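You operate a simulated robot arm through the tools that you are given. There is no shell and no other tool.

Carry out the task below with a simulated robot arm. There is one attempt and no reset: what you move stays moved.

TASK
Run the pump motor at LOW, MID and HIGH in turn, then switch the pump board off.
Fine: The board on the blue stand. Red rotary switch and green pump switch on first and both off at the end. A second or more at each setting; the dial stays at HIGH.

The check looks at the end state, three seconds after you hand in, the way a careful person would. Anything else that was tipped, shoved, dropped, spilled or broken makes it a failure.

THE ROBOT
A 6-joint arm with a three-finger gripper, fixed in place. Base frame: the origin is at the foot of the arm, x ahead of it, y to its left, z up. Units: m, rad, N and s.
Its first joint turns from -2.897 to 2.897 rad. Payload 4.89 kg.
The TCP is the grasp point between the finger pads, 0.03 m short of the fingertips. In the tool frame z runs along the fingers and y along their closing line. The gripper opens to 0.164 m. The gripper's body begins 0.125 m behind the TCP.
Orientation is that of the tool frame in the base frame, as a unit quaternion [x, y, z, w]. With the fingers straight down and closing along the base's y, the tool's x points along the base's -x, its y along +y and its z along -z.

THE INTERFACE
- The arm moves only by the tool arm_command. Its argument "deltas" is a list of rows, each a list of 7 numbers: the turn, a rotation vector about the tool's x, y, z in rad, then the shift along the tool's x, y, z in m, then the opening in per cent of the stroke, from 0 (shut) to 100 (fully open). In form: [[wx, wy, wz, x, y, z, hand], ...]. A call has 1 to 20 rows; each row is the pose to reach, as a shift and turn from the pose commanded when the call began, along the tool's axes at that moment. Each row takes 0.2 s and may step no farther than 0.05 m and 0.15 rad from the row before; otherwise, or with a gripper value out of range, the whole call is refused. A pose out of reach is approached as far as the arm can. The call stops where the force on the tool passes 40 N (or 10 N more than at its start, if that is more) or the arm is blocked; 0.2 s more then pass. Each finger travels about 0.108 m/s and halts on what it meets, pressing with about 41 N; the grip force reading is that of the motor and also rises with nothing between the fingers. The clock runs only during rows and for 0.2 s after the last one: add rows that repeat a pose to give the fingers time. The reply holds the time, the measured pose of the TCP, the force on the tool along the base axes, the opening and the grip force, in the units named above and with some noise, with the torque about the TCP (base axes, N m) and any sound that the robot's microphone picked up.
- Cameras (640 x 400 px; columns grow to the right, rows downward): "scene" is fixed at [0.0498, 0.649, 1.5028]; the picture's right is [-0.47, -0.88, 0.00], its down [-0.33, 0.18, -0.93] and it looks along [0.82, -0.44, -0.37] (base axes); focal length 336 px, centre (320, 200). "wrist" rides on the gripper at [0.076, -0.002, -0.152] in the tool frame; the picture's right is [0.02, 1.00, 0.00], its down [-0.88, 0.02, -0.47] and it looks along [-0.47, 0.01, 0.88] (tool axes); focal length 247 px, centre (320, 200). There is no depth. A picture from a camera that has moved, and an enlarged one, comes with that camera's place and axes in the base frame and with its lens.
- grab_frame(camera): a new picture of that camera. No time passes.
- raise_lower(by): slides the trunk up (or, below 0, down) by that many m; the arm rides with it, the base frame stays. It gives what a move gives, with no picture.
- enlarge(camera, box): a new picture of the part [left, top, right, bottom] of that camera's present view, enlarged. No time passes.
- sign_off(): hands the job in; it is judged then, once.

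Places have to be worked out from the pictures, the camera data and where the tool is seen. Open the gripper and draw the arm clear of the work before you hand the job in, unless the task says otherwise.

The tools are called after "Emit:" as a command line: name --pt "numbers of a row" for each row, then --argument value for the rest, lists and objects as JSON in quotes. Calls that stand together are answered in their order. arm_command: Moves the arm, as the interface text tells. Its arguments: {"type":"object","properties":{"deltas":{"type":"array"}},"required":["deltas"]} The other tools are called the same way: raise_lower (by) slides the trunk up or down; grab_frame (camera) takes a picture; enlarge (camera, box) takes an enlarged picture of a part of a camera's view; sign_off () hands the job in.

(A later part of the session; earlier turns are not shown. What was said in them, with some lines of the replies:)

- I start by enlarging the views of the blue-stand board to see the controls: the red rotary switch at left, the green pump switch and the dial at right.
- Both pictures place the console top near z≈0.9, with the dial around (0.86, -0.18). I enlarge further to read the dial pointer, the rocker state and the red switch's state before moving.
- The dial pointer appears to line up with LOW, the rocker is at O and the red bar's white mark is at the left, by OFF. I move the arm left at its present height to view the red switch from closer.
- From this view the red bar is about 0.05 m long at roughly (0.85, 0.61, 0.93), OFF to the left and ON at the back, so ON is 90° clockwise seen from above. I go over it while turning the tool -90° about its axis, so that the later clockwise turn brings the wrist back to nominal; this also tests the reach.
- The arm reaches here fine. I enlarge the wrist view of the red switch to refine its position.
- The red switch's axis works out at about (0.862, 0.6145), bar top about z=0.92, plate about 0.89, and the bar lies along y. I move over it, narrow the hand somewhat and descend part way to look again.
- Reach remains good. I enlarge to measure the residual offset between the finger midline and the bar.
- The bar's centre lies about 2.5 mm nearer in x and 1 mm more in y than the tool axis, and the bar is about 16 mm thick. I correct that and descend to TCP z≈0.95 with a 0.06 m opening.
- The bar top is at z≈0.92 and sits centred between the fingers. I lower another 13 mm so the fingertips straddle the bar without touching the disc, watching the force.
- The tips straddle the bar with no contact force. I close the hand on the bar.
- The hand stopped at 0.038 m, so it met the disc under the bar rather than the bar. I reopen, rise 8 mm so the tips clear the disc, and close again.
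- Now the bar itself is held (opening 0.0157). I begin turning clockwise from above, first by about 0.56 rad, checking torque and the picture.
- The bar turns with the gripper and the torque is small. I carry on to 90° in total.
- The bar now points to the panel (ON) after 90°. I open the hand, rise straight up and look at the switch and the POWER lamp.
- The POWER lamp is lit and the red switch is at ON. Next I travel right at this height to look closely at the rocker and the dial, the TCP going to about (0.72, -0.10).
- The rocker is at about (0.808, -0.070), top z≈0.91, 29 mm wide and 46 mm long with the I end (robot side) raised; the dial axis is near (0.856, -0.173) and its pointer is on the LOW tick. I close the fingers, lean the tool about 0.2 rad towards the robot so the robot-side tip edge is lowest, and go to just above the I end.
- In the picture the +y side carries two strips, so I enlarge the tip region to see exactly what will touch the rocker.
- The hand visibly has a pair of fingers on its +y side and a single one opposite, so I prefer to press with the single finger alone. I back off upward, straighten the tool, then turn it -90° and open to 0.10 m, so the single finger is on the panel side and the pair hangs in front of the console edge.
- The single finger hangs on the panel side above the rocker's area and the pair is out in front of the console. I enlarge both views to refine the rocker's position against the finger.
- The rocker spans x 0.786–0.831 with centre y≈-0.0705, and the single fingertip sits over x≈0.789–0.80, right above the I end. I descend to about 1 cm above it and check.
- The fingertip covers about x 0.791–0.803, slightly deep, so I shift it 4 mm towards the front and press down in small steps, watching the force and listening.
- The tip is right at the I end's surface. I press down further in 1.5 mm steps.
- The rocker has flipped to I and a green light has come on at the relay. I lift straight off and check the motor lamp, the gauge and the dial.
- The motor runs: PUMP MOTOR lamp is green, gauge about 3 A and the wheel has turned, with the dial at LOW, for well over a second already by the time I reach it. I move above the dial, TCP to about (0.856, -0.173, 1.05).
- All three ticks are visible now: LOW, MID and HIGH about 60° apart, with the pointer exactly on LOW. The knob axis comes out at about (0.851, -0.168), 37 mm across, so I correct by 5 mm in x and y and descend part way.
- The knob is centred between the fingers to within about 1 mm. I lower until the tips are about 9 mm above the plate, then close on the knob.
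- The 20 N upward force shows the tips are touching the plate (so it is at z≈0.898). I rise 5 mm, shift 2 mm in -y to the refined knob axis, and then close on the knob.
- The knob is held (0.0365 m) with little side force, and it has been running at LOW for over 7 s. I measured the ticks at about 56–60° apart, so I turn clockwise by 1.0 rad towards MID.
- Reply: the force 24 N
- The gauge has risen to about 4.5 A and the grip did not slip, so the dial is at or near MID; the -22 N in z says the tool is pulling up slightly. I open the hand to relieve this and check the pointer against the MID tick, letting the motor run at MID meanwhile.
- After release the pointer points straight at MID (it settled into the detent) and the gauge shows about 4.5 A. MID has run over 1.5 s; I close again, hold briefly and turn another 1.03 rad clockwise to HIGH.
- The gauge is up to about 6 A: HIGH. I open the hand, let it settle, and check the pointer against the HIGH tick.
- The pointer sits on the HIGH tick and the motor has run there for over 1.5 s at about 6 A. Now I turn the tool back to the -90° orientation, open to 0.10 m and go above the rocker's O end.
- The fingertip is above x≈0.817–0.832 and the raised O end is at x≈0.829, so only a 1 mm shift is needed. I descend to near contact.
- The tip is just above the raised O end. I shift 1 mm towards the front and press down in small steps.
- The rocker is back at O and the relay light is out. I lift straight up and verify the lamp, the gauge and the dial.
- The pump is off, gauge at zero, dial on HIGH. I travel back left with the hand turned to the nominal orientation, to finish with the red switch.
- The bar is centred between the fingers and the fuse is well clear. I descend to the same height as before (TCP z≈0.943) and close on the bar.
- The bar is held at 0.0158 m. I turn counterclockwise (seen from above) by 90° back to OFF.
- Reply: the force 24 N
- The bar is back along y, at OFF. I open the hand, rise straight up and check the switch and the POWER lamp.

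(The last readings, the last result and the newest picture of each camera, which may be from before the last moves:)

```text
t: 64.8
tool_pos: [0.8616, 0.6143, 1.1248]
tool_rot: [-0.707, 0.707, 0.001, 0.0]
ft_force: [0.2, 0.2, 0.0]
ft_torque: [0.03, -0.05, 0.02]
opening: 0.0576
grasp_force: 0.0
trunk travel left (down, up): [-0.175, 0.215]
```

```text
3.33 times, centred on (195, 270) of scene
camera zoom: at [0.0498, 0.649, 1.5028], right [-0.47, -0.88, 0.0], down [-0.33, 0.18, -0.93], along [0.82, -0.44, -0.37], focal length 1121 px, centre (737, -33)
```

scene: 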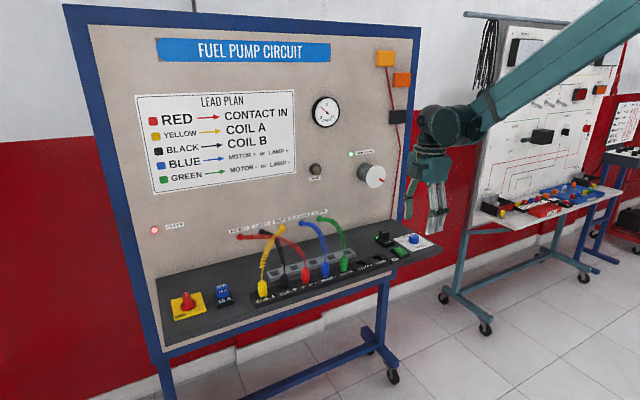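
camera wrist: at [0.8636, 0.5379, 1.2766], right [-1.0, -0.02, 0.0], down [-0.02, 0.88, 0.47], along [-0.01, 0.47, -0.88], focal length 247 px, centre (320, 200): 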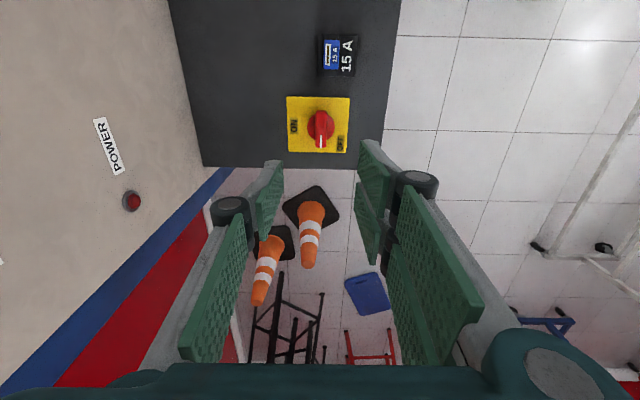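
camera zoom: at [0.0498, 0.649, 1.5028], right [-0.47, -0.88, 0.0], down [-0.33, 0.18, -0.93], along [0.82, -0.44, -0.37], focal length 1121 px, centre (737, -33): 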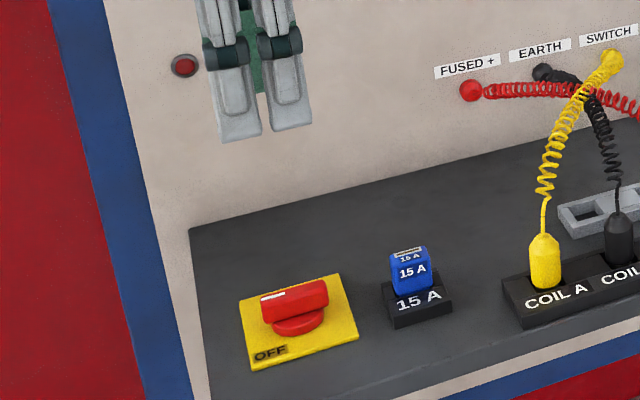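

The POWER lamp is out and the red bar is back at its OFF position. I draw the arm back from the board, up and with the hand opening, and then look everything over.

Emit:
arm_command --pt "0 0 0 0 0.03 -0.02 40" --pt "0 0 0 0 0.07 -0.04 50" --pt "0 0 0.14 0.02 0.11 -0.06 70" --pt "0 0 0.28 0.05 0.14 -0.08 90" --pt "0 0 0.42 0.08 0.17 -0.09 100" --pt "0 0 0.56 0.11 0.2 -0.1 100" --pt "0 0 0.7 0.14 0.23 -0.1 100" --pt "0 0 0.84 0.17 0.26 -0.1 100" --pt "0 0 0.98 0.2 0.28 -0.1 100" --pt "0 0 1.12 0.23 0.3 -0.1 100" --pt "0 0 1.26 0.26 0.3 -0.1 100" --pt "0 0 1.4 0.29 0.3 -0.1 100" --pt "0 0 1.5 0.32 0.3 -0.1 100" --pt "0 0 1.5708 0.35 0.3 -0.1 100" --pt "0 0 1.5708 0.38 0.3 -0.1 100" --pt "0 0 1.5708 0.38 0.3 -0.1 100"

Emit:
grab_frame --camera "scene"

Emit:
grab_frame --camera "wrist"

Emit:
enlarge --camera "scene" --box '[375, 215, 449, 265]'

Emit:
enlarge --camera "scene" --box '[130, 200, 300, 330]'

```text
t: 68.2
tool_pos: [0.5624, 0.2353, 1.2242]
tool_rot: [0.001, 1.0, -0.001, -0.001]
ft_force: [-0.5, -0.1, 0.1]
ft_torque: [0.03, -0.05, 0.0]
opening: 0.1641
grasp_force: 0.1
trunk travel left (down, up): [-0.175, 0.215]
```

```text
taken
```

scene: 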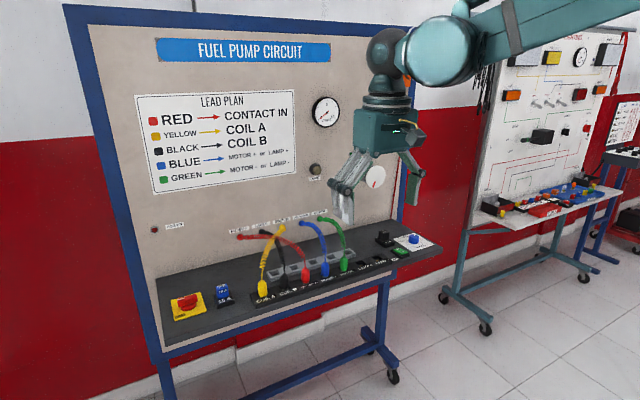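

```text
taken
camera wrist: at [0.4859, 0.2327, 1.3764], right [-0.02, 1.0, 0.0], down [0.88, 0.02, 0.47], along [0.47, 0.01, -0.88], focal length 247 px, centre (320, 200)
```

wrist: 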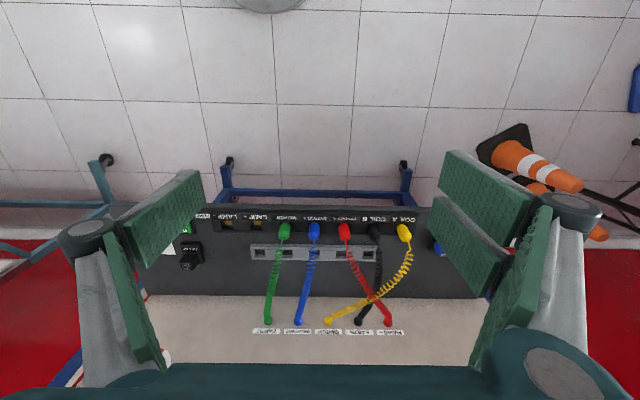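

```text
8.00 times, centred on (412, 240) of scene
camera zoom: at [0.0498, 0.649, 1.5028], right [-0.47, -0.88, 0.0], down [-0.33, 0.18, -0.93], along [0.82, -0.44, -0.37], focal length 2691 px, centre (-416, -120)
```

zoom: 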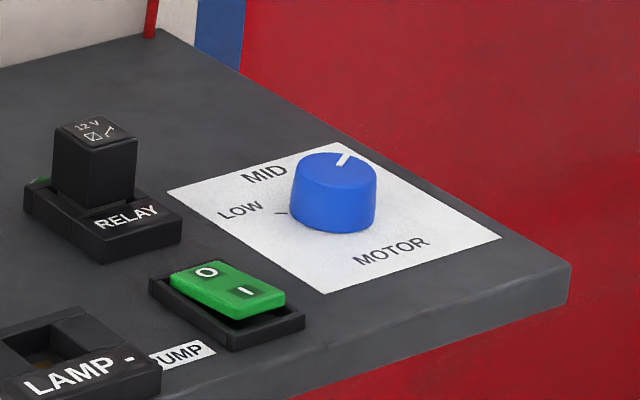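

```text
3.08 times, centred on (215, 265) of scene
camera zoom: at [0.0498, 0.649, 1.5028], right [-0.47, -0.88, 0.0], down [-0.33, 0.18, -0.93], along [0.82, -0.44, -0.37], focal length 1035 px, centre (643, 0)
```

zoom: 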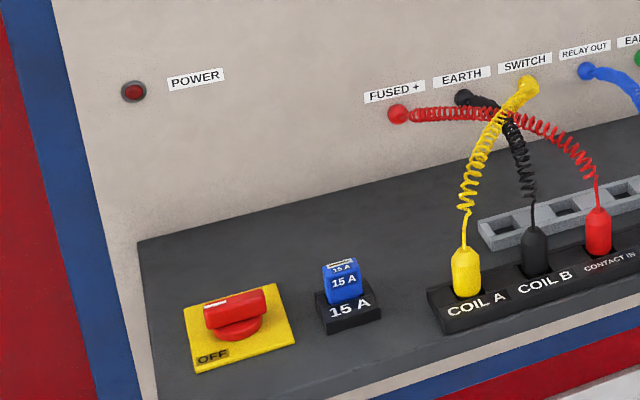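

The latest pictures show the red switch at OFF, POWER lamp out, pump rocker at O, dial on HIGH, and leads, fuse and relay untouched. The hand is open and the arm is clear of the board, so I hand the job in.

Emit:
sign_off

```text
The job is handed in.
```

The pump motor ran at LOW, then MID, then HIGH, and the pump board on the blue stand is now off. I have handed the job in, and no verdict came back with it.

| Setting | Time running | Gauge |
|---|---|---|
| LOW | about 8 s | about 3 A |
| MID | about 3 s | about 4.5 A |
| HIGH | about 7 s | about 6 A |

- **Switching on:** I turned the red rotary switch to ON first, then the green pump switch to I. The dial was already at LOW, so the run began there.
- **Switching off:** I turned the pump switch off first, then the rotary switch.
- **End state:** The red switch is at OFF, the pump switch is at O, and the dial is still on HIGH. The POWER and PUMP MOTOR lamps went out, and the gauge read zero once the pump switch was off.
- **Contact:** While positioning for the dial, the fingertips pressed on its plate with about 20 N. While finding the grip on the red switch, they first closed on the disc under its bar. The last pictures show nothing shifted or damaged: leads, fuse and relay are in place.
- **Arm:** The hand is open and the arm is drawn clear of the board.
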